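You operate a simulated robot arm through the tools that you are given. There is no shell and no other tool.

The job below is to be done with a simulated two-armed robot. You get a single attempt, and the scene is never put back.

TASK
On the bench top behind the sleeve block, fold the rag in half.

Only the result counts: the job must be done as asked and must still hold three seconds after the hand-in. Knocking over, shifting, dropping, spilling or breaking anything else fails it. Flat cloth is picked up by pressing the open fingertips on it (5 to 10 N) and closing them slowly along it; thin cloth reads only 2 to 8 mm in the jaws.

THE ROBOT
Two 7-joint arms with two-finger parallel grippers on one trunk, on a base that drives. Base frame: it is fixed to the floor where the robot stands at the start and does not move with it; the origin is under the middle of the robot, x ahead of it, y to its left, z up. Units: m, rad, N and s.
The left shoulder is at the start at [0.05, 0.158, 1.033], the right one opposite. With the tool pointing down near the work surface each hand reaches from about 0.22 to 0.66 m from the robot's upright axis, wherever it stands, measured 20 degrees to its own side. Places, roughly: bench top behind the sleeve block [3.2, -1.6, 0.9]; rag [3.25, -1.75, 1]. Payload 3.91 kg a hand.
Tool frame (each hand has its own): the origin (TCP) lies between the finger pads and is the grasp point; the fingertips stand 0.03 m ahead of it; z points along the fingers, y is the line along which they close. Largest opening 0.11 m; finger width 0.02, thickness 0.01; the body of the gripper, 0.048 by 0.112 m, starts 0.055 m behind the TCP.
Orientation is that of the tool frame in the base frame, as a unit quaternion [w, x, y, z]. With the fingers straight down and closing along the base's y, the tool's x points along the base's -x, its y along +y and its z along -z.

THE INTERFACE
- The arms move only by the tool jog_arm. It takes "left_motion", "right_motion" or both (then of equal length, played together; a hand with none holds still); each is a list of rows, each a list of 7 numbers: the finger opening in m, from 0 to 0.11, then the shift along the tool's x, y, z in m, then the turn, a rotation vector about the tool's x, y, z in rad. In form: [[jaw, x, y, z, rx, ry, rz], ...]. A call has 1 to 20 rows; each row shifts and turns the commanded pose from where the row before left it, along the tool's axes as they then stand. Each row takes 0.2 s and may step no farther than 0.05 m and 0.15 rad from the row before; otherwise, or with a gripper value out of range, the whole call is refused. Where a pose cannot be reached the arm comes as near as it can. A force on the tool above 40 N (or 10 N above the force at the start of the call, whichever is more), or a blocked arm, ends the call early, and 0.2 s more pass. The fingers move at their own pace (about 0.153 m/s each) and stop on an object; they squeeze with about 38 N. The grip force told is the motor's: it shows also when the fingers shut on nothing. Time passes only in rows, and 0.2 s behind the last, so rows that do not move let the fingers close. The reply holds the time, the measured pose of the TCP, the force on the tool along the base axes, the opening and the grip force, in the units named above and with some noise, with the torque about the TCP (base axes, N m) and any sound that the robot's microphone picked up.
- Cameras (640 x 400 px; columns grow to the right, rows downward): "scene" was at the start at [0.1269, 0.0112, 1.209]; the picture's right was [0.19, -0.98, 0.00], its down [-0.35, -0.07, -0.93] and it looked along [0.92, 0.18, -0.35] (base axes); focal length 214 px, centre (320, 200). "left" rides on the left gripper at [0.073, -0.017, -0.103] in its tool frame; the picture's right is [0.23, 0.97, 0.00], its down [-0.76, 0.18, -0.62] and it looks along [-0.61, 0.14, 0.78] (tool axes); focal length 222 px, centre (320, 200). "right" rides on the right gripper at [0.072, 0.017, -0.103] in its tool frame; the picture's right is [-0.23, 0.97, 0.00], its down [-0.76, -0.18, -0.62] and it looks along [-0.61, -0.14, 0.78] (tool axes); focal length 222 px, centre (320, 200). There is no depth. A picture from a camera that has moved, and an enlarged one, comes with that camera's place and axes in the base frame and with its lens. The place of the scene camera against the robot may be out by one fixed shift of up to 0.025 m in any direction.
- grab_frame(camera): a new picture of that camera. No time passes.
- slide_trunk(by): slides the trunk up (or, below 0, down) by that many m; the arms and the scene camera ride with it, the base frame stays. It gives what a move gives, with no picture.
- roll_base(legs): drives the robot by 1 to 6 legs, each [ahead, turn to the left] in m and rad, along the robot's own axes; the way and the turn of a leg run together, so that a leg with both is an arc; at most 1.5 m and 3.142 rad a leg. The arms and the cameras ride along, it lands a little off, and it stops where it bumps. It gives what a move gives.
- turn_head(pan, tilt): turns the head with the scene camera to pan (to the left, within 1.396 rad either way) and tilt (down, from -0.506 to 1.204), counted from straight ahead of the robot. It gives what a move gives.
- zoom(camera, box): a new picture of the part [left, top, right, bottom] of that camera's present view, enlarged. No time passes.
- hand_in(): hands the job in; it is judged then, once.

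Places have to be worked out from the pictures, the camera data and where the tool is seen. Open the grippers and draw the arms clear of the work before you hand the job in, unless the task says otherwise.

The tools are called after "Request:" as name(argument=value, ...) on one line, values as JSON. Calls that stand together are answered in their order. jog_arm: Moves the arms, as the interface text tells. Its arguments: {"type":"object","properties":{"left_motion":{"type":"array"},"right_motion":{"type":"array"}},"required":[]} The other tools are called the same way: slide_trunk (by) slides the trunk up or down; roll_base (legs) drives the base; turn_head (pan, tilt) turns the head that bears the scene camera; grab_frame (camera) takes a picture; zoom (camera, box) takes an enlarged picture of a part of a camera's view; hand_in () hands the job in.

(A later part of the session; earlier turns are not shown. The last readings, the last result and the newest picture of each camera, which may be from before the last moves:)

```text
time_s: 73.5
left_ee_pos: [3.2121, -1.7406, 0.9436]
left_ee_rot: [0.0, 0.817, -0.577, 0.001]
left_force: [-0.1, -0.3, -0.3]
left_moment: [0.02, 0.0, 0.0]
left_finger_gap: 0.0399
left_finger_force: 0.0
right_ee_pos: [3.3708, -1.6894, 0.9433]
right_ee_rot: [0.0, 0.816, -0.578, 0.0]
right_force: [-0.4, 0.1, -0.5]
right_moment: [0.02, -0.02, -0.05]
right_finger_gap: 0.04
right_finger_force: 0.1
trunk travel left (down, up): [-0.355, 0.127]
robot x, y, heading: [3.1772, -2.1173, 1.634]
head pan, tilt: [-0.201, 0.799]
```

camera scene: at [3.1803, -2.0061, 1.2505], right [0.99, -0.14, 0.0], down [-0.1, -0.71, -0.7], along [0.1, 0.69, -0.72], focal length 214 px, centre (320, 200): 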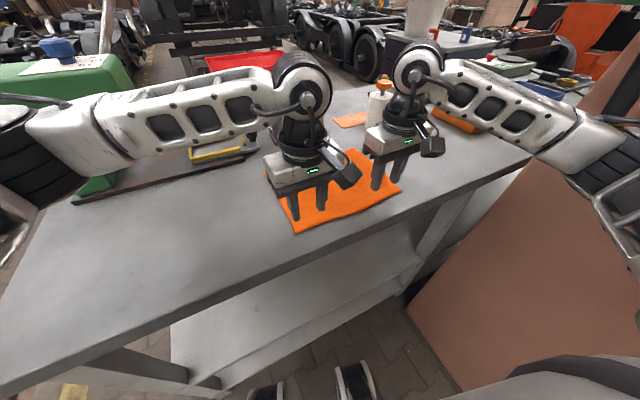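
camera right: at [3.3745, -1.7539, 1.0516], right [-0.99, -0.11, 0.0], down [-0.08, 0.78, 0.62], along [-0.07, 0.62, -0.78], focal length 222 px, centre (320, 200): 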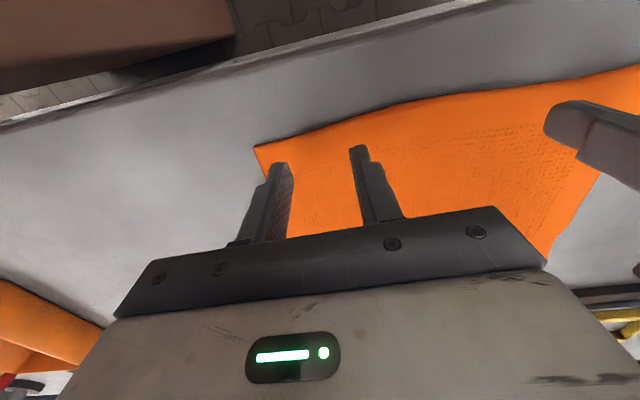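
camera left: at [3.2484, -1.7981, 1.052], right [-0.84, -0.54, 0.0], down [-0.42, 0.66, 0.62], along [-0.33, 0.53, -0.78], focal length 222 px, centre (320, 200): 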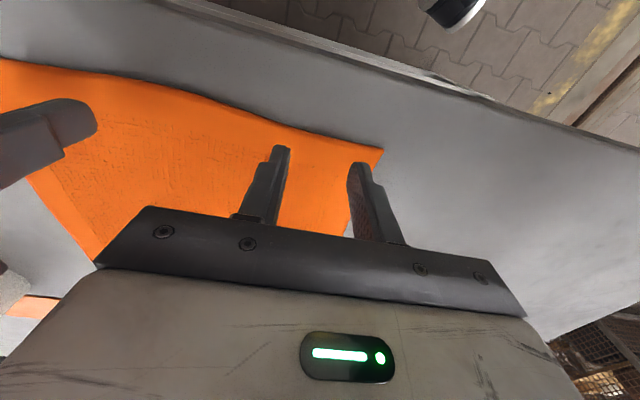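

Still no contact at 0.9435. I check the wrist picture and go on down in 1.5 mm steps.

Request:
jog_arm(left_motion=[[0.04, 0, 0, 0.0015, 0, 0, 0], [0.04, 0, 0, 0, 0, 0, 0]], right_motion=[[0.04, 0, 0, 0.0015, 0, 0, 0], [0.04, 0, 0, 0, 0, 0, 0]])

Request:
jog_arm(left_motion=[[0.04, 0, 0, 0.0015, 0, 0, 0], [0.04, 0, 0, 0, 0, 0, 0]], right_motion=[[0.04, 0, 0, 0.0015, 0, 0, 0], [0.04, 0, 0, 0, 0, 0, 0]])

Request:
grab_frame(camera="left")

Request:
grab_frame(camera="right")

```text
time_s: 74.1
left_ee_pos: [3.2109, -1.7393, 0.9425]
left_ee_rot: [0.0, 0.816, -0.578, 0.0]
left_force: [0.8, 0.2, 1.0]
left_moment: [0.01, 0.02, -0.02]
left_finger_gap: 0.0399
left_finger_force: 0.1
right_ee_pos: [3.3704, -1.6897, 0.9417]
right_ee_rot: [0.001, 0.816, -0.578, 0.0]
right_force: [-0.2, -0.4, -0.4]
right_moment: [0.02, 0.03, 0.01]
right_finger_gap: 0.0397
right_finger_force: 0.0
trunk travel left (down, up): [-0.355, 0.127]
robot x, y, heading: [3.174, -2.1213, 1.628]
head pan, tilt: [-0.201, 0.799]
```

```text
time_s: 74.7
left_ee_pos: [3.2122, -1.7396, 0.9405]
left_ee_rot: [-0.001, 0.816, -0.577, 0.0]
left_force: [0.0, 0.3, 0.5]
left_moment: [0.01, 0.02, 0.02]
left_finger_gap: 0.0397
left_finger_force: 0.1
right_ee_pos: [3.371, -1.6898, 0.9395]
right_ee_rot: [-0.001, 0.816, -0.578, 0.0]
right_force: [0.0, -0.4, -0.2]
right_moment: [0.02, 0.01, 0.02]
right_finger_gap: 0.04
right_finger_force: 0.1
trunk travel left (down, up): [-0.355, 0.127]
robot x, y, heading: [3.1764, -2.1195, 1.628]
head pan, tilt: [-0.201, 0.799]
```

```text
taken
camera left: at [3.2503, -1.8027, 1.0432], right [-0.84, -0.54, 0.0], down [-0.42, 0.66, 0.62], along [-0.33, 0.53, -0.78], focal length 222 px, centre (320, 200)
```

left: 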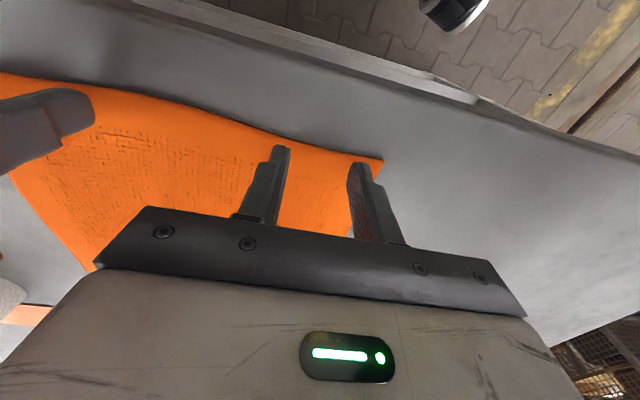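

```text
taken
camera right: at [3.3782, -1.7632, 1.0415], right [-0.99, -0.11, 0.0], down [-0.08, 0.78, 0.62], along [-0.07, 0.62, -0.78], focal length 222 px, centre (320, 200)
```

right: 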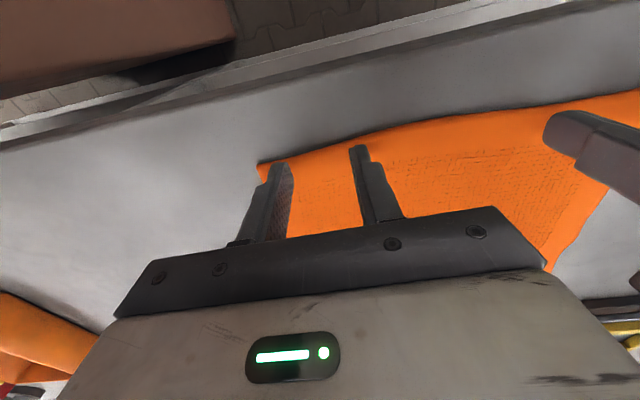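

No contact at 0.940, so the bench top must be nearer z = 0.90; with that, the near edge is only 6–10 mm from the TCPs. I move the left hand 5 mm and the right hand 7 mm back inward, and continue down.

Request:
jog_arm(left_motion=[[0.04, -0.005, 0, 0, 0, 0, 0], [0.04, 0, 0, 0.002, 0, 0, 0], [0.04, 0, 0, 0.002, 0, 0, 0], [0.04, 0, 0, 0, 0, 0, 0]], right_motion=[[0.04, -0.007, 0, 0, 0, 0, 0], [0.04, 0, 0, 0.002, 0, 0, 0], [0.04, 0, 0, 0.002, 0, 0, 0], [0.04, 0, 0, 0, 0, 0, 0]])

Request:
jog_arm(left_motion=[[0.04, 0, 0, 0.0015, 0, 0, 0], [0.04, 0, 0, 0, 0, 0, 0]], right_motion=[[0.04, 0, 0, 0.0015, 0, 0, 0], [0.04, 0, 0, 0, 0, 0, 0]])

```text
time_s: 75.7
left_ee_pos: [3.2104, -1.7358, 0.9364]
left_ee_rot: [-0.001, 0.817, -0.576, 0.001]
left_force: [0.3, 0.3, 0.0]
left_moment: [0.0, -0.02, -0.02]
left_finger_gap: 0.04
left_finger_force: 0.0
right_ee_pos: [3.3685, -1.6841, 0.9356]
right_ee_rot: [0.001, 0.816, -0.578, 0.0]
right_force: [0.2, 0.1, -0.3]
right_moment: [0.01, -0.03, 0.01]
right_finger_gap: 0.04
right_finger_force: 0.0
trunk travel left (down, up): [-0.355, 0.127]
robot x, y, heading: [3.1774, -2.1196, 1.634]
head pan, tilt: [-0.201, 0.799]
```

```text
time_s: 76.3
left_ee_pos: [3.2109, -1.7359, 0.9348]
left_ee_rot: [-0.001, 0.817, -0.577, 0.0]
left_force: [0.3, -0.3, 0.9]
left_moment: [0.01, -0.01, 0.03]
left_finger_gap: 0.0402
left_finger_force: 0.1
right_ee_pos: [3.3668, -1.6832, 0.9348]
right_ee_rot: [0.0, 0.816, -0.577, -0.001]
right_force: [-2.0, -0.8, 1.3]
right_moment: [-0.06, -0.01, 0.0]
right_finger_gap: 0.0402
right_finger_force: 0.3
trunk travel left (down, up): [-0.355, 0.127]
robot x, y, heading: [3.1768, -2.1197, 1.629]
head pan, tilt: [-0.201, 0.799]
```

The right hand begins to feel something (-2 N, 1.3 N up). I continue with 1 mm steps.

Request:
jog_arm(left_motion=[[0.04, 0, 0, 0.001, 0, 0, 0], [0.04, 0, 0, 0, 0, 0, 0]], right_motion=[[0.04, 0, 0, 0.001, 0, 0, 0], [0.04, 0, 0, 0, 0, 0, 0]])

Request:
jog_arm(left_motion=[[0.04, 0, 0, 0.001, 0, 0, 0], [0.04, 0, 0, 0, 0, 0, 0]], right_motion=[[0.04, 0, 0, 0.0005, 0, 0, 0], [0.04, 0, 0, 0, 0, 0, 0]])

```text
time_s: 76.9
left_ee_pos: [3.2094, -1.7362, 0.9333]
left_ee_rot: [-0.001, 0.816, -0.578, 0.0]
left_force: [1.5, 1.1, 3.9]
left_moment: [0.05, -0.03, 0.0]
left_finger_gap: 0.0402
left_finger_force: 0.1
right_ee_pos: [3.3684, -1.684, 0.9333]
right_ee_rot: [-0.001, 0.817, -0.577, 0.0]
right_force: [0.3, -0.7, 4.1]
right_moment: [-0.03, 0.01, 0.02]
right_finger_gap: 0.0401
right_finger_force: 0.2
trunk travel left (down, up): [-0.355, 0.127]
robot x, y, heading: [3.1771, -2.1215, 1.623]
head pan, tilt: [-0.201, 0.799]
```

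```text
time_s: 77.5
left_ee_pos: [3.2087, -1.7362, 0.9334]
left_ee_rot: [-0.002, 0.817, -0.577, 0.0]
left_force: [2.7, 2.1, 9.3]
left_moment: [0.08, -0.07, 0.0]
left_finger_gap: 0.0401
left_finger_force: 0.2
right_ee_pos: [3.3679, -1.6842, 0.9334]
right_ee_rot: [-0.001, 0.816, -0.578, -0.001]
right_force: [-2.9, 0.7, 4.5]
right_moment: [0.02, 0.04, -0.02]
right_finger_gap: 0.0402
right_finger_force: 0.6
trunk travel left (down, up): [-0.355, 0.127]
robot x, y, heading: [3.1735, -2.1182, 1.636]
head pan, tilt: [-0.201, 0.799]
```

Both fingertips touch (surface at z ≈ 0.903): left 9.3 N, right 4.5 N. I even them out to about 7 N and look at the finger positions on the cloth.

Request:
jog_arm(left_motion=[[0.04, 0, 0, -0.0003, 0, 0, 0], [0.04, 0, 0, 0, 0, 0, 0]], right_motion=[[0.04, 0, 0, 0.0006, 0, 0, 0], [0.04, 0, 0, 0, 0, 0, 0]])

Request:
zoom(camera="left", box=[200, 80, 460, 242])

Request:
zoom(camera="right", box=[200, 80, 460, 242])

Request:
zoom(camera="scene", box=[220, 120, 440, 258])

```text
time_s: 78.1
left_ee_pos: [3.2081, -1.7364, 0.9337]
left_ee_rot: [-0.001, 0.817, -0.577, -0.001]
left_force: [2.1, 1.6, 8.0]
left_moment: [0.1, -0.03, 0.0]
left_finger_gap: 0.0406
left_finger_force: 0.3
right_ee_pos: [3.3682, -1.6837, 0.9333]
right_ee_rot: [-0.001, 0.816, -0.578, -0.001]
right_force: [-0.7, -0.7, 7.3]
right_moment: [0.0, -0.01, 0.04]
right_finger_gap: 0.0401
right_finger_force: 0.4
trunk travel left (down, up): [-0.355, 0.127]
robot x, y, heading: [3.1729, -2.1191, 1.627]
head pan, tilt: [-0.201, 0.799]
```

```text
2.46 times, centred on (330, 161) of left
camera zoom: at [3.2485, -1.7987, 1.036], right [-0.84, -0.54, 0.0], down [-0.42, 0.66, 0.62], along [-0.33, 0.53, -0.78], focal length 547 px, centre (295, 296)
```

zoom: 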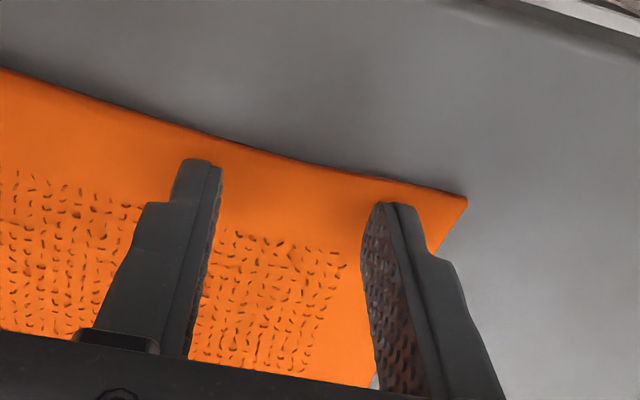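

```text
2.46 times, centred on (330, 161) of right
camera zoom: at [3.3756, -1.7578, 1.0358], right [-0.99, -0.11, 0.0], down [-0.08, 0.78, 0.63], along [-0.07, 0.62, -0.78], focal length 547 px, centre (295, 296)
```

zoom: 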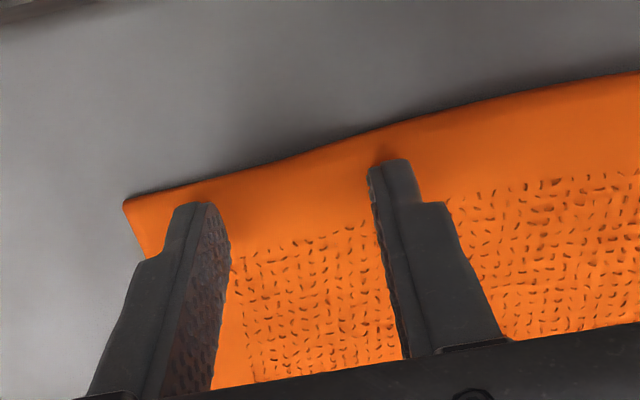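

```text
2.90 times, centred on (330, 189) of scene
camera zoom: at [3.1801, -2.0072, 1.2507], right [0.99, -0.14, 0.0], down [-0.1, -0.71, -0.7], along [0.1, 0.69, -0.72], focal length 622 px, centre (291, 232)
```

zoom: 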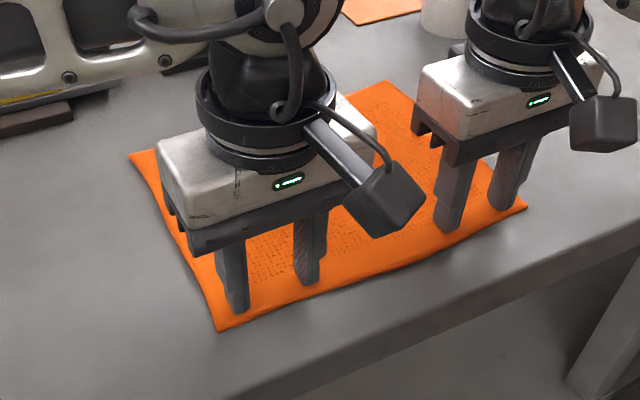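

Both pairs of fingertips stand on the cloth just inside the near edge. I close slowly (4 mm per row), shifting each hand slightly inward so the cloth between the hands is not stretched, and check midway.

Request:
jog_arm(left_motion=[[0.036, 0, -0.001, 0, 0, 0, 0], [0.032, 0, -0.001, 0, 0, 0, 0], [0.028, 0, -0.001, 0, 0, 0, 0], [0.024, 0, -0.001, 0, 0, 0, 0], [0.02, 0, -0.001, 0, 0, 0, 0]], right_motion=[[0.036, 0, 0.001, 0, 0, 0, 0], [0.032, 0, 0.001, 0, 0, 0, 0], [0.028, 0, 0.001, 0, 0, 0, 0], [0.024, 0, 0.001, 0, 0, 0, 0], [0.02, 0, 0.001, 0, 0, 0, 0]])

Request:
zoom(camera="left", box=[200, 80, 460, 242])

Request:
zoom(camera="right", box=[200, 80, 460, 242])

```text
time_s: 79.3
left_ee_pos: [3.2145, -1.7347, 0.933]
left_ee_rot: [-0.002, 0.817, -0.577, 0.0]
left_force: [-0.9, 0.2, 6.0]
left_moment: [0.0, 0.05, -0.01]
left_finger_gap: 0.0194
left_finger_force: 0.0
right_ee_pos: [3.364, -1.6854, 0.9329]
right_ee_rot: [-0.001, 0.816, -0.578, -0.002]
right_force: [1.7, 0.1, 12.7]
right_moment: [0.04, -0.03, -0.01]
right_finger_gap: 0.0196
right_finger_force: 0.1
trunk travel left (down, up): [-0.355, 0.127]
robot x, y, heading: [3.1755, -2.1226, 1.636]
head pan, tilt: [-0.201, 0.799]
```

```text
2.46 times, centred on (330, 161) of left
camera zoom: at [3.2535, -1.7973, 1.0362], right [-0.84, -0.54, 0.0], down [-0.42, 0.66, 0.62], along [-0.34, 0.53, -0.78], focal length 547 px, centre (295, 296)
```

zoom: 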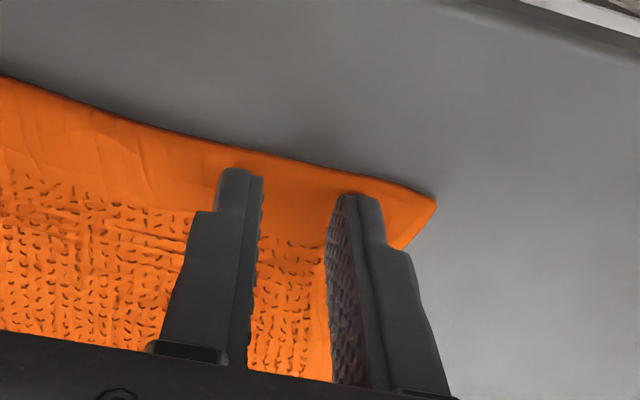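

```text
2.46 times, centred on (330, 161) of right
camera zoom: at [3.3713, -1.7601, 1.0355], right [-0.99, -0.11, 0.0], down [-0.08, 0.78, 0.63], along [-0.07, 0.62, -0.78], focal length 547 px, centre (295, 296)
```

zoom: 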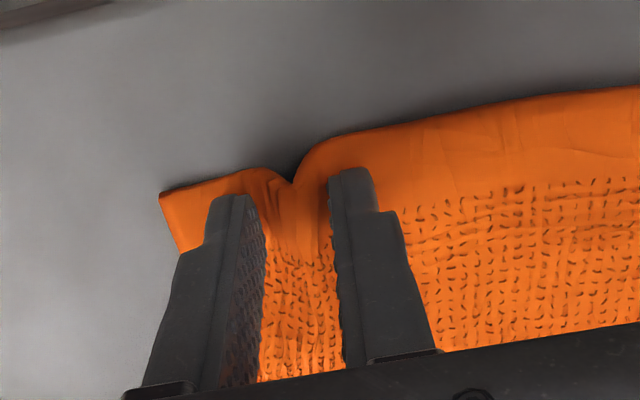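

The right hand is gathering a ridge; the left is gathering more gently. I even out the press (right 12.7 N, left 6 N) and go on closing slowly.

Request:
jog_arm(left_motion=[[0.017, 0, -0.001, 0.0004, 0, 0, 0], [0.014, 0, -0.0005, 0, 0, 0, 0], [0.011, 0, -0.0005, 0, 0, 0, 0], [0.008, 0, -0.0005, 0, 0, 0, 0]], right_motion=[[0.017, 0, 0.001, -0.0008, 0, 0, 0], [0.014, 0, 0.0005, 0, 0, 0, 0], [0.011, 0, 0.0005, 0, 0, 0, 0], [0.008, 0, 0.0005, 0, 0, 0, 0]])

Request:
zoom(camera="left", box=[200, 80, 460, 242])

Request:
zoom(camera="right", box=[200, 80, 460, 242])

```text
time_s: 80.3
left_ee_pos: [3.2169, -1.7347, 0.9337]
left_ee_rot: [-0.001, 0.816, -0.578, 0.0]
left_force: [1.2, -0.3, 12.6]
left_moment: [0.0, -0.03, 0.01]
left_finger_gap: 0.0063
left_finger_force: 24.4
right_ee_pos: [3.362, -1.6873, 0.9333]
right_ee_rot: [-0.001, 0.815, -0.579, 0.0]
right_force: [0.4, 1.2, 4.5]
right_moment: [0.01, -0.03, -0.01]
right_finger_gap: 0.0088
right_finger_force: 0.6
trunk travel left (down, up): [-0.355, 0.127]
robot x, y, heading: [3.1729, -2.1208, 1.632]
head pan, tilt: [-0.201, 0.799]
```

```text
2.46 times, centred on (330, 161) of left
camera zoom: at [3.2566, -1.7966, 1.0357], right [-0.84, -0.54, 0.0], down [-0.42, 0.66, 0.62], along [-0.33, 0.53, -0.78], focal length 547 px, centre (295, 296)
```

zoom: 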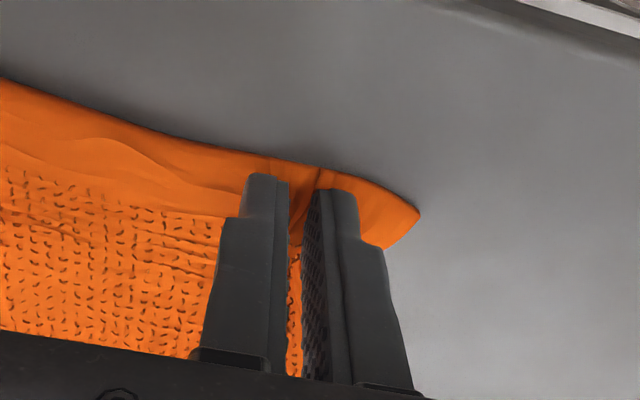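

```text
2.46 times, centred on (330, 161) of right
camera zoom: at [3.369, -1.7607, 1.0363], right [-0.99, -0.11, 0.0], down [-0.09, 0.78, 0.62], along [-0.07, 0.62, -0.78], focal length 547 px, centre (295, 296)
```

zoom: 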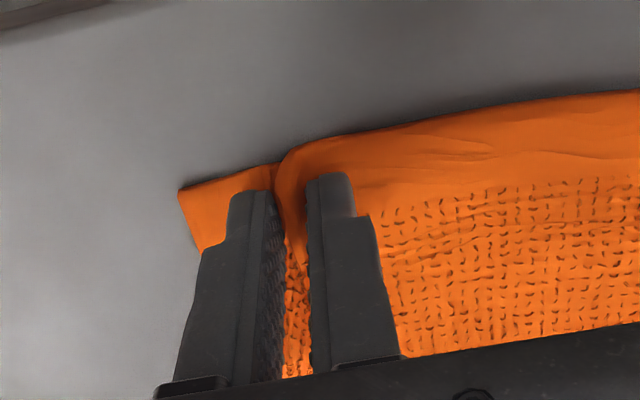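

Left already reads 6 mm with 24 N – cloth between the pads. I close both fully and hold while they squeeze.

Request:
jog_arm(left_motion=[[0.005, 0, 0, 0, 0, 0, 0], [0.002, 0, 0, 0, 0, 0, 0], [0.0, 0, 0, 0, 0, 0, 0], [0.0, 0, 0, 0, 0, 0, 0], [0.0, 0, 0, 0, 0, 0, 0]], right_motion=[[0.006, 0, 0, 0, 0, 0, 0], [0.004, 0, 0, 0, 0, 0, 0], [0.002, 0, 0, 0, 0, 0, 0], [0.0, 0, 0, 0, 0, 0, 0], [0.0, 0, 0, 0, 0, 0, 0]])

Request:
zoom(camera="left", box=[200, 80, 460, 242])

Request:
zoom(camera="right", box=[200, 80, 460, 242])

```text
time_s: 81.5
left_ee_pos: [3.2169, -1.7347, 0.9336]
left_ee_rot: [-0.001, 0.817, -0.577, 0.0]
left_force: [4.3, 2.4, 17.1]
left_moment: [0.08, -0.1, -0.05]
left_finger_gap: 0.0036
left_finger_force: 38.1
right_ee_pos: [3.3602, -1.6865, 0.934]
right_ee_rot: [-0.001, 0.816, -0.578, -0.001]
right_force: [-3.9, -0.6, 1.7]
right_moment: [-0.04, 0.07, -0.01]
right_finger_gap: 0.004
right_finger_force: 38.2
trunk travel left (down, up): [-0.355, 0.127]
robot x, y, heading: [3.1771, -2.1219, 1.631]
head pan, tilt: [-0.201, 0.799]
```

```text
2.46 times, centred on (330, 161) of left
camera zoom: at [3.2566, -1.7968, 1.0356], right [-0.84, -0.54, 0.0], down [-0.42, 0.66, 0.62], along [-0.33, 0.53, -0.78], focal length 547 px, centre (295, 296)
```

zoom: 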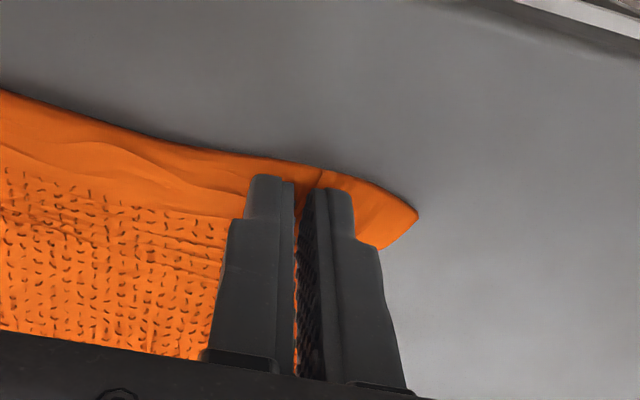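

```text
2.46 times, centred on (330, 161) of right
camera zoom: at [3.3688, -1.7608, 1.0366], right [-0.99, -0.11, 0.0], down [-0.09, 0.78, 0.62], along [-0.07, 0.62, -0.78], focal length 547 px, centre (295, 296)
```

zoom: 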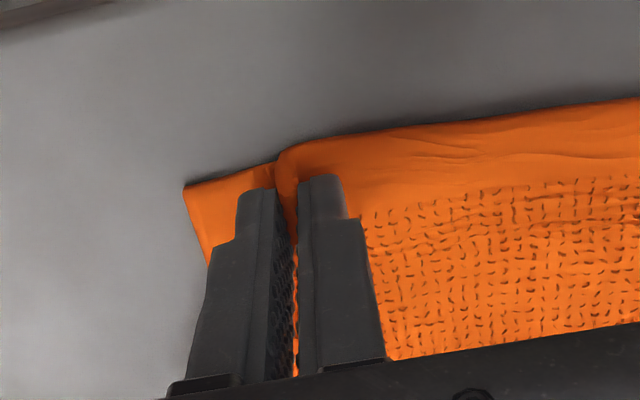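

Both jaws read about 4 mm at 38 N: the cloth is held. I lift both hands 2 cm straight up, slightly forward along the fold direction, and look.

Request:
jog_arm(left_motion=[[0, 0, 0, -0.006, 0, 0, 0], [0, -0.001, 0, -0.007, 0, 0, 0], [0, -0.002, 0, -0.007, 0, 0, 0], [0, 0, 0, 0, 0, 0, 0]], right_motion=[[0, 0, 0, -0.006, 0, 0, 0], [0, -0.001, 0, -0.007, 0, 0, 0], [0, -0.002, 0, -0.007, 0, 0, 0], [0, 0, 0, 0, 0, 0, 0]])

Request:
grab_frame(camera="left")

Request:
grab_frame(camera="right")

Request:
zoom(camera="scene", box=[220, 110, 460, 260])

```text
time_s: 82.5
left_ee_pos: [3.2163, -1.7308, 0.9548]
left_ee_rot: [-0.001, 0.816, -0.578, 0.001]
left_force: [4.5, 1.5, -0.2]
left_moment: [0.01, -0.12, -0.02]
left_finger_gap: 0.0035
left_finger_force: 38.2
right_ee_pos: [3.361, -1.6823, 0.9545]
right_ee_rot: [0.0, 0.816, -0.578, 0.0]
right_force: [-4.6, -0.7, 0.3]
right_moment: [-0.03, 0.1, 0.01]
right_finger_gap: 0.0041
right_finger_force: 37.5
trunk travel left (down, up): [-0.355, 0.127]
robot x, y, heading: [3.1755, -2.1204, 1.634]
head pan, tilt: [-0.201, 0.799]
```

```text
taken
camera left: at [3.2557, -1.7929, 1.0559], right [-0.84, -0.54, 0.0], down [-0.42, 0.66, 0.62], along [-0.33, 0.53, -0.78], focal length 222 px, centre (320, 200)
```

left: 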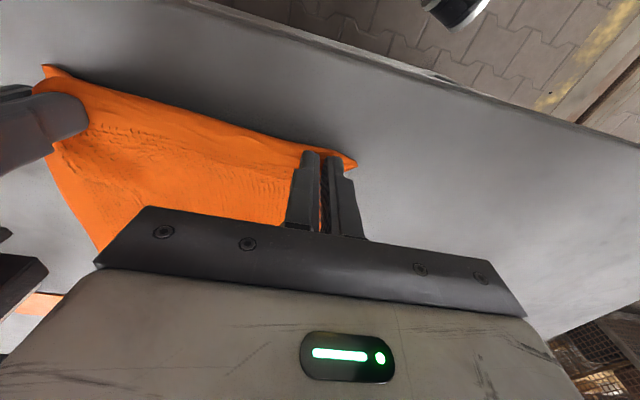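

```text
taken
camera right: at [3.3681, -1.7565, 1.0568], right [-0.99, -0.11, 0.0], down [-0.08, 0.78, 0.62], along [-0.07, 0.62, -0.78], focal length 222 px, centre (320, 200)
```

right: 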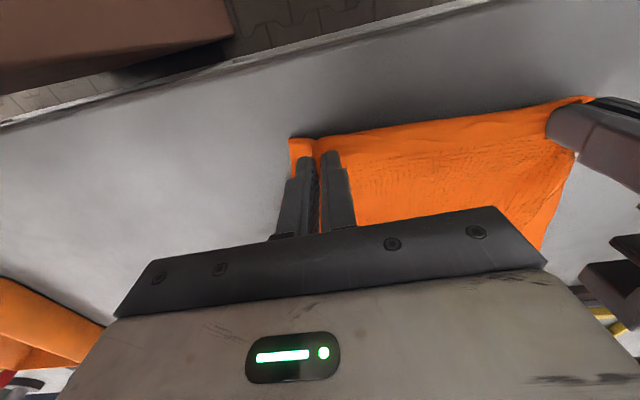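

```text
2.67 times, centred on (340, 185) of scene
camera zoom: at [3.1803, -2.0062, 1.2505], right [0.99, -0.14, 0.0], down [-0.1, -0.71, -0.7], along [0.1, 0.69, -0.72], focal length 572 px, centre (267, 240)
```

zoom: 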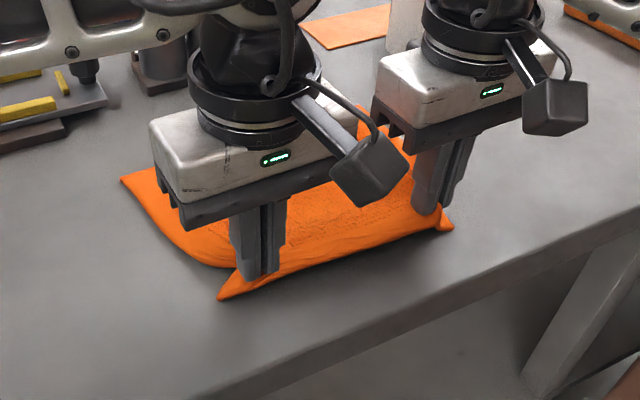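

The near edge is lifted, taut between both hands, and the far half lies still. I carry it along an arc over the fold line, first half now, with a tiny inward shift to ease the tension.

Request:
jog_arm(left_motion=[[0, -0.004, -0.001, -0.01, 0, 0, 0], [0, -0.006, -0.001, -0.01, 0, 0, 0], [0, -0.008, 0, -0.01, 0, 0, 0], [0, -0.01, 0, -0.009, 0, 0, 0], [0, -0.012, 0, -0.007, 0, 0, 0], [0, -0.013, 0, -0.005, 0, 0, 0], [0, -0.014, 0, -0.004, 0, 0, 0], [0, -0.015, 0, -0.001, 0, 0, 0], [0, 0, 0, 0, 0, 0, 0]], right_motion=[[0, -0.004, 0.001, -0.01, 0, 0, 0], [0, -0.006, 0.001, -0.01, 0, 0, 0], [0, -0.008, 0, -0.01, 0, 0, 0], [0, -0.01, 0, -0.009, 0, 0, 0], [0, -0.012, 0, -0.007, 0, 0, 0], [0, -0.013, 0, -0.005, 0, 0, 0], [0, -0.014, 0, -0.004, 0, 0, 0], [0, -0.015, 0, -0.001, 0, 0, 0], [0, 0, 0, 0, 0, 0, 0]])

Request:
grab_frame(camera="left")

Request:
grab_frame(camera="right")

Request:
zoom(camera="scene", box=[220, 110, 460, 260])

```text
time_s: 84.5
left_ee_pos: [3.1934, -1.6519, 1.0077]
left_ee_rot: [-0.001, 0.816, -0.577, -0.001]
left_force: [-0.2, 0.2, -0.1]
left_moment: [-0.03, 0.01, -0.02]
left_finger_gap: 0.0033
left_finger_force: 38.0
right_ee_pos: [3.3296, -1.6066, 1.0098]
right_ee_rot: [-0.001, 0.816, -0.578, 0.0]
right_force: [-0.6, 0.8, 0.2]
right_moment: [-0.01, 0.0, -0.03]
right_finger_gap: 0.0041
right_finger_force: 37.8
trunk travel left (down, up): [-0.355, 0.127]
robot x, y, heading: [3.1772, -2.1192, 1.633]
head pan, tilt: [-0.201, 0.799]
```

```text
taken
camera left: at [3.232, -1.7147, 1.1102], right [-0.84, -0.54, 0.0], down [-0.42, 0.66, 0.62], along [-0.34, 0.53, -0.78], focal length 222 px, centre (320, 200)
```

left: 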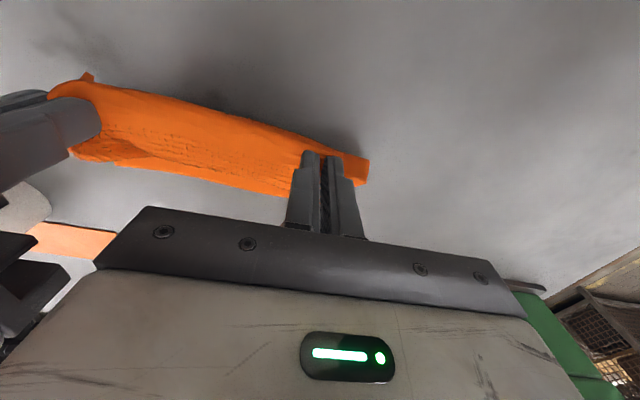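

```text
taken
camera right: at [3.3372, -1.6803, 1.1123], right [-0.99, -0.11, 0.0], down [-0.09, 0.78, 0.62], along [-0.07, 0.62, -0.78], focal length 222 px, centre (320, 200)
```

right: 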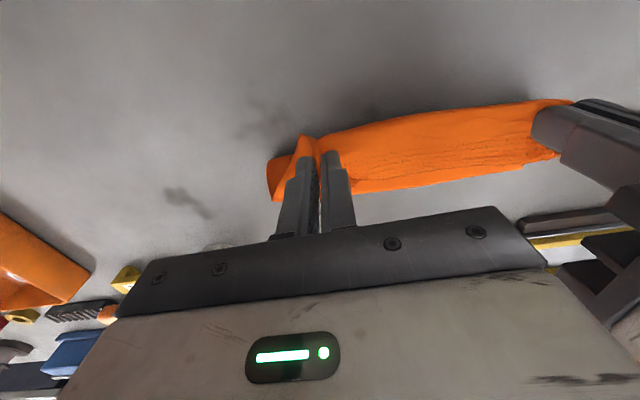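

```text
2.67 times, centred on (340, 185) of scene
camera zoom: at [3.1804, -2.0063, 1.2505], right [0.99, -0.14, 0.0], down [-0.1, -0.71, -0.7], along [0.1, 0.69, -0.72], focal length 572 px, centre (267, 240)
```

zoom: 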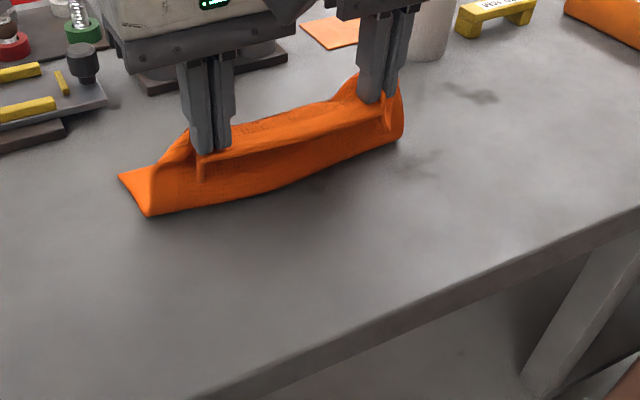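

The fold is forming well: near half stands up and the far half stays put. I carry on over and down toward the far edge, stopping a few centimetres above to check alignment.

Request:
jog_arm(left_motion=[[0, -0.015, 0, 0.001, 0, 0, 0], [0, -0.015, 0, 0.003, 0, 0, 0], [0, -0.015, 0, 0.006, 0, 0, 0], [0, -0.013, 0, 0.007, 0, 0, 0], [0, -0.011, 0, 0.009, 0, 0, 0], [0, -0.009, 0, 0.01, 0, 0, 0], [0, 0, 0, 0, 0, 0, 0]], right_motion=[[0, -0.015, 0, 0.001, 0, 0, 0], [0, -0.015, 0, 0.003, 0, 0, 0], [0, -0.015, 0, 0.006, 0, 0, 0], [0, -0.013, 0, 0.007, 0, 0, 0], [0, -0.011, 0, 0.009, 0, 0, 0], [0, -0.009, 0, 0.01, 0, 0, 0], [0, 0, 0, 0, 0, 0, 0]])

Request:
grab_frame(camera="left")

Request:
grab_frame(camera="right")

Request:
zoom(camera="scene", box=[220, 90, 460, 240])

```text
time_s: 86.1
left_ee_pos: [3.1629, -1.579, 0.9732]
left_ee_rot: [-0.001, 0.816, -0.577, 0.0]
left_force: [1.1, 0.0, 0.3]
left_moment: [0.01, -0.02, -0.02]
left_finger_gap: 0.0037
left_finger_force: 38.3
right_ee_pos: [3.3043, -1.5348, 0.9732]
right_ee_rot: [0.0, 0.816, -0.578, 0.0]
right_force: [-2.7, -0.8, 0.2]
right_moment: [-0.01, 0.01, -0.01]
right_finger_gap: 0.0044
right_finger_force: 37.9
trunk travel left (down, up): [-0.355, 0.127]
robot x, y, heading: [3.1745, -2.1182, 1.629]
head pan, tilt: [-0.201, 0.799]
```

```text
taken
camera left: at [3.2023, -1.6419, 1.075], right [-0.84, -0.54, 0.0], down [-0.42, 0.66, 0.62], along [-0.33, 0.53, -0.78], focal length 222 px, centre (320, 200)
```

left: 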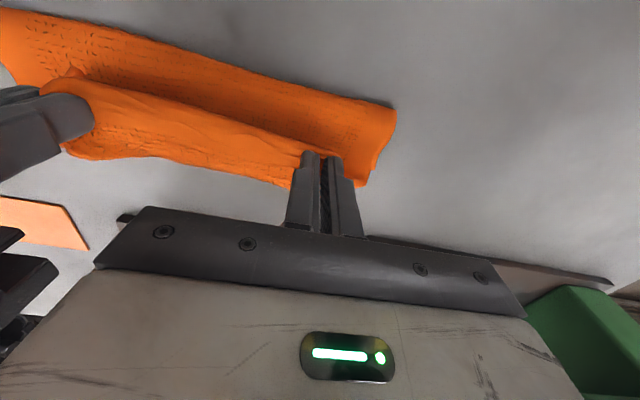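

```text
taken
camera right: at [3.3119, -1.607, 1.0759], right [-0.99, -0.11, 0.0], down [-0.09, 0.78, 0.62], along [-0.07, 0.62, -0.78], focal length 222 px, centre (320, 200)
```

right: 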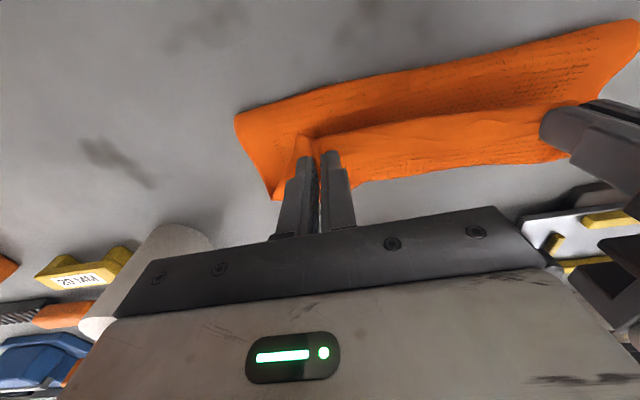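

```text
2.67 times, centred on (340, 165) of scene
camera zoom: at [3.1803, -2.0063, 1.2505], right [0.99, -0.14, 0.0], down [-0.1, -0.71, -0.7], along [0.1, 0.69, -0.72], focal length 572 px, centre (267, 293)
```

zoom: 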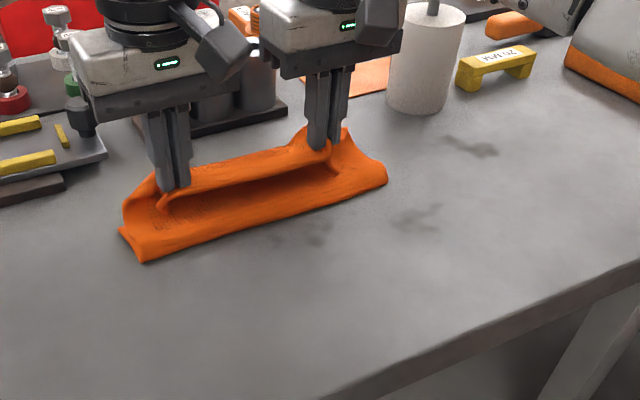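

The near corner A stays put, but my arc was too low: the cloth is slack and lifts off only ~6 cm from the far edge instead of ~10 cm, forming a trough. Still holding the cloth, I go back up along a higher arc to draw the upper half taut before laying it down again.

Request:
jog_arm(left_motion=[[0, 0.005, 0, -0.015, 0, 0, 0], [0, 0.01, 0, -0.015, 0, 0, 0], [0, 0.013, 0, -0.011, 0, 0, 0], [0, 0.015, 0, -0.007, 0, 0, 0], [0, 0.015, 0, -0.004, 0, 0, 0], [0, 0.015, 0, -0.002, 0, 0, 0], [0, 0, 0, 0, 0, 0, 0]], right_motion=[[0, 0.005, 0, -0.015, 0, 0, 0], [0, 0.01, 0, -0.015, 0, 0, 0], [0, 0.013, 0, -0.011, 0, 0, 0], [0, 0.015, 0, -0.007, 0, 0, 0], [0, 0.015, 0, -0.004, 0, 0, 0], [0, 0.015, 0, -0.002, 0, 0, 0], [0, 0, 0, 0, 0, 0, 0]])

Request:
zoom(camera="scene", box=[220, 90, 460, 240])

Request:
grab_frame(camera="left")

Request:
grab_frame(camera="right")

```text
time_s: 87.7
left_ee_pos: [3.1883, -1.6468, 1.0269]
left_ee_rot: [0.0, 0.817, -0.577, 0.001]
left_force: [1.4, -0.1, 0.5]
left_moment: [0.03, -0.04, -0.03]
left_finger_gap: 0.0033
left_finger_force: 38.1
right_ee_pos: [3.3293, -1.602, 1.0284]
right_ee_rot: [0.0, 0.816, -0.578, 0.0]
right_force: [-0.4, -0.2, -0.1]
right_moment: [-0.01, 0.01, -0.04]
right_finger_gap: 0.0042
right_finger_force: 38.2
trunk travel left (down, up): [-0.355, 0.127]
robot x, y, heading: [3.1747, -2.1201, 1.634]
head pan, tilt: [-0.201, 0.799]
```

```text
2.67 times, centred on (340, 165) of scene
camera zoom: at [3.1803, -2.0062, 1.2505], right [0.99, -0.14, 0.0], down [-0.1, -0.71, -0.7], along [0.1, 0.69, -0.72], focal length 572 px, centre (267, 293)
```

zoom: 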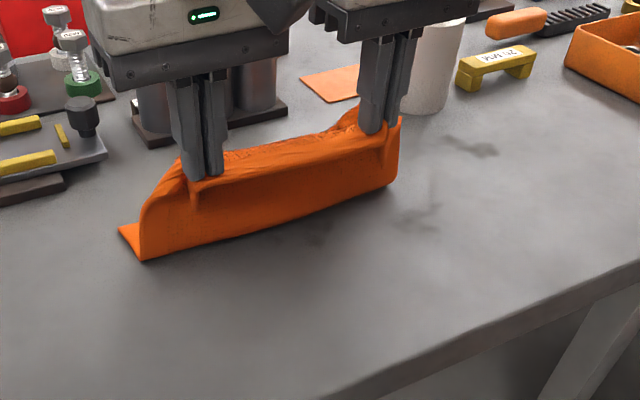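

```text
taken
camera left: at [3.2278, -1.7084, 1.1295], right [-0.84, -0.54, 0.0], down [-0.42, 0.66, 0.62], along [-0.33, 0.53, -0.78], focal length 222 px, centre (320, 200)
```

left: 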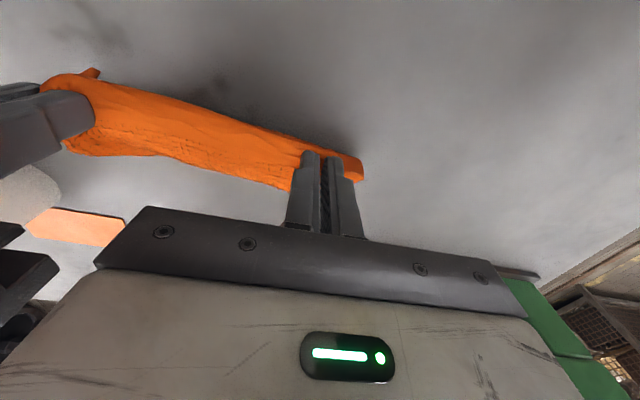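

```text
taken
camera right: at [3.3372, -1.675, 1.1299], right [-0.99, -0.11, 0.0], down [-0.08, 0.78, 0.62], along [-0.07, 0.62, -0.78], focal length 222 px, centre (320, 200)
```

right: 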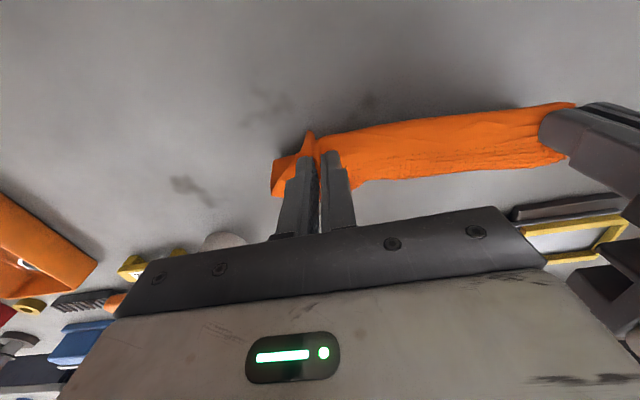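

At mid-arc the wall of cloth is upright and the held edge is good. Since the loop will settle toward the fold once the held edge sits over the far edge, I now go over on a high arc and come down nearly vertically above the far edge, stopping 3 cm up.

Request:
jog_arm(left_motion=[[0, -0.014, 0, -0.002, 0, 0, 0], [0, -0.018, 0, 0.001, 0, 0, 0], [0, -0.018, 0, 0.003, 0, 0, 0], [0, -0.017, 0, 0.007, 0, 0, 0], [0, -0.014, 0, 0.01, 0, 0, 0], [0, -0.008, 0, 0.012, 0, 0, 0], [0, -0.003, 0, 0.012, 0, 0, 0], [0, 0, 0, 0.012, 0, 0, 0], [0, 0, 0, 0.01, 0, 0, 0], [0, 0, 0, 0, 0, 0, 0]], right_motion=[[0, -0.014, 0, -0.002, 0, 0, 0], [0, -0.018, 0, 0.001, 0, 0, 0], [0, -0.018, 0, 0.003, 0, 0, 0], [0, -0.017, 0, 0.007, 0, 0, 0], [0, -0.014, 0, 0.01, 0, 0, 0], [0, -0.008, 0, 0.012, 0, 0, 0], [0, -0.003, 0, 0.012, 0, 0, 0], [0, 0, 0, 0.012, 0, 0, 0], [0, 0, 0, 0.01, 0, 0, 0], [0, 0, 0, 0, 0, 0, 0]])

Request:
zoom(camera="scene", box=[220, 90, 460, 240])

Request:
grab_frame(camera="left")

Request:
grab_frame(camera="right")

```text
time_s: 89.9
left_ee_pos: [3.1591, -1.5612, 0.9611]
left_ee_rot: [0.0, 0.816, -0.577, 0.001]
left_force: [0.5, 0.5, 0.4]
left_moment: [-0.01, 0.0, -0.04]
left_finger_gap: 0.0035
left_finger_force: 38.5
right_ee_pos: [3.2989, -1.5158, 0.9635]
right_ee_rot: [-0.001, 0.816, -0.577, -0.001]
right_force: [-1.4, 0.0, 0.2]
right_moment: [-0.04, 0.01, -0.02]
right_finger_gap: 0.0041
right_finger_force: 37.8
trunk travel left (down, up): [-0.355, 0.127]
robot x, y, heading: [3.1744, -2.1201, 1.633]
head pan, tilt: [-0.201, 0.799]
```

```text
2.67 times, centred on (340, 165) of scene
camera zoom: at [3.1803, -2.0063, 1.2505], right [0.99, -0.14, 0.0], down [-0.1, -0.71, -0.7], along [0.1, 0.69, -0.72], focal length 572 px, centre (267, 293)
```

zoom: 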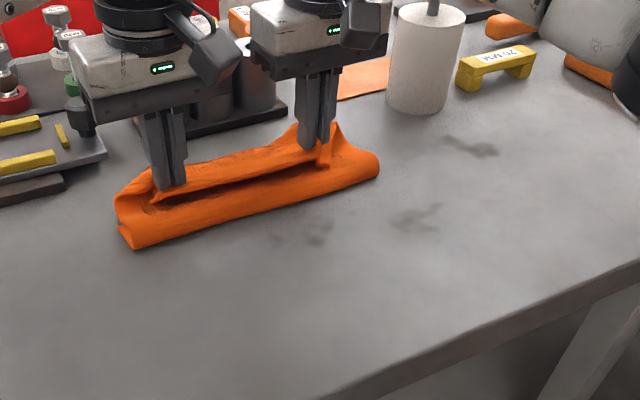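

```text
taken
camera left: at [3.1981, -1.6231, 1.0638], right [-0.84, -0.54, 0.0], down [-0.42, 0.66, 0.62], along [-0.33, 0.53, -0.78], focal length 222 px, centre (320, 200)
```

left: 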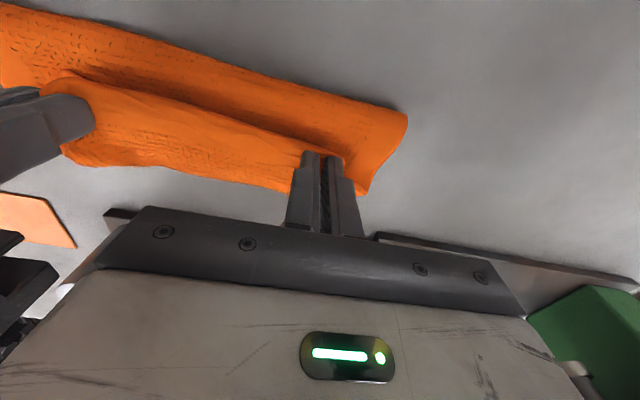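

```text
taken
camera right: at [3.3065, -1.5889, 1.0661], right [-0.99, -0.11, 0.0], down [-0.08, 0.78, 0.62], along [-0.07, 0.62, -0.78], focal length 222 px, centre (320, 200)
```

right: 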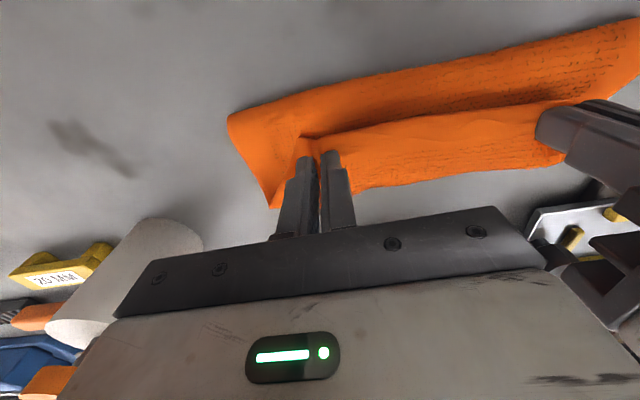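

The side views show an S-shaped loop: with fingers closing along the edge the cloth leaves the pads toward the far side, so it bunches rather than folds. I carry the edge back along the arc to lay the rag flat again and will then grip with a better finger direction.

Request:
jog_arm(left_motion=[[0, 0, 0, -0.02, 0, 0, 0], [0, 0.005, 0, -0.02, 0, 0, 0], [0, 0.015, 0, -0.015, 0, 0, 0], [0, 0.02, 0, -0.008, 0, 0, 0], [0, 0.022, 0, 0, 0, 0, 0], [0, 0.022, 0, 0, 0, 0, 0], [0, 0.022, 0, 0.006, 0, 0, 0], [0, 0.022, 0, 0.01, 0, 0, 0], [0, 0.02, 0, 0.015, 0, 0, 0], [0, 0.015, 0, 0.018, 0, 0, 0], [0, 0.012, 0, 0.018, 0, 0, 0], [0, 0.008, 0, 0.012, 0, 0, 0], [0, 0, 0, 0, 0, 0, 0]], right_motion=[[0, 0, 0, -0.02, 0, 0, 0], [0, 0.005, 0, -0.02, 0, 0, 0], [0, 0.015, 0, -0.015, 0, 0, 0], [0, 0.02, 0, -0.008, 0, 0, 0], [0, 0.022, 0, 0, 0, 0, 0], [0, 0.022, 0, 0, 0, 0, 0], [0, 0.022, 0, 0.006, 0, 0, 0], [0, 0.022, 0, 0.01, 0, 0, 0], [0, 0.02, 0, 0.015, 0, 0, 0], [0, 0.015, 0, 0.018, 0, 0, 0], [0, 0.012, 0, 0.018, 0, 0, 0], [0, 0.008, 0, 0.012, 0, 0, 0], [0, 0, 0, 0, 0, 0, 0]])

Request:
zoom(camera="scene", box=[220, 110, 460, 260])

Request:
grab_frame(camera="left")

Request:
grab_frame(camera="right")

```text
time_s: 92.7
left_ee_pos: [3.2192, -1.7333, 0.9433]
left_ee_rot: [-0.001, 0.817, -0.577, 0.001]
left_force: [0.8, -0.3, -0.6]
left_moment: [-0.01, 0.0, -0.01]
left_finger_gap: 0.0035
left_finger_force: 38.0
right_ee_pos: [3.3608, -1.6906, 0.9488]
right_ee_rot: [-0.001, 0.815, -0.579, -0.001]
right_force: [-0.7, 0.1, -0.5]
right_moment: [0.02, 0.06, -0.03]
right_finger_gap: 0.0043
right_finger_force: 38.1
trunk travel left (down, up): [-0.355, 0.127]
robot x, y, heading: [3.1768, -2.1216, 1.635]
head pan, tilt: [-0.201, 0.799]
```

```text
2.67 times, centred on (340, 185) of scene
camera zoom: at [3.1803, -2.0062, 1.2505], right [0.99, -0.14, 0.0], down [-0.1, -0.71, -0.7], along [0.1, 0.69, -0.72], focal length 572 px, centre (267, 240)
```

zoom: 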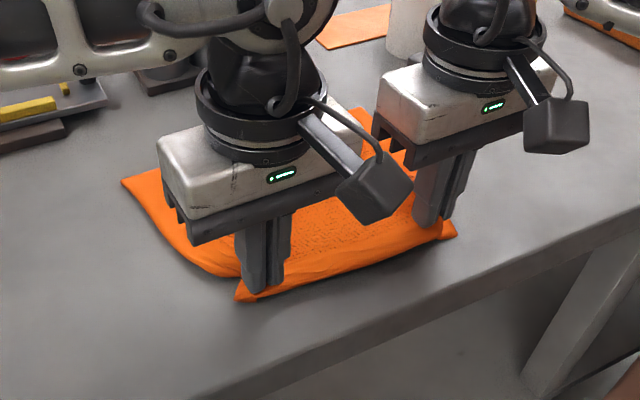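

```text
taken
camera left: at [3.2586, -1.796, 1.0465], right [-0.84, -0.54, 0.0], down [-0.42, 0.66, 0.62], along [-0.33, 0.53, -0.78], focal length 222 px, centre (320, 200)
```

left: 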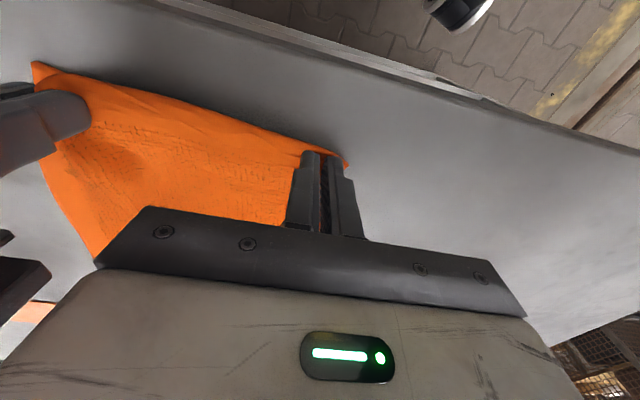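

```text
taken
camera right: at [3.3677, -1.7638, 1.05], right [-0.99, -0.11, 0.0], down [-0.08, 0.78, 0.62], along [-0.07, 0.62, -0.78], focal length 222 px, centre (320, 200)
```

right: 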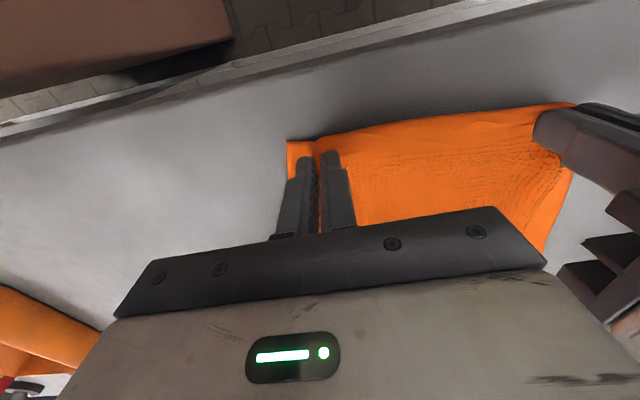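

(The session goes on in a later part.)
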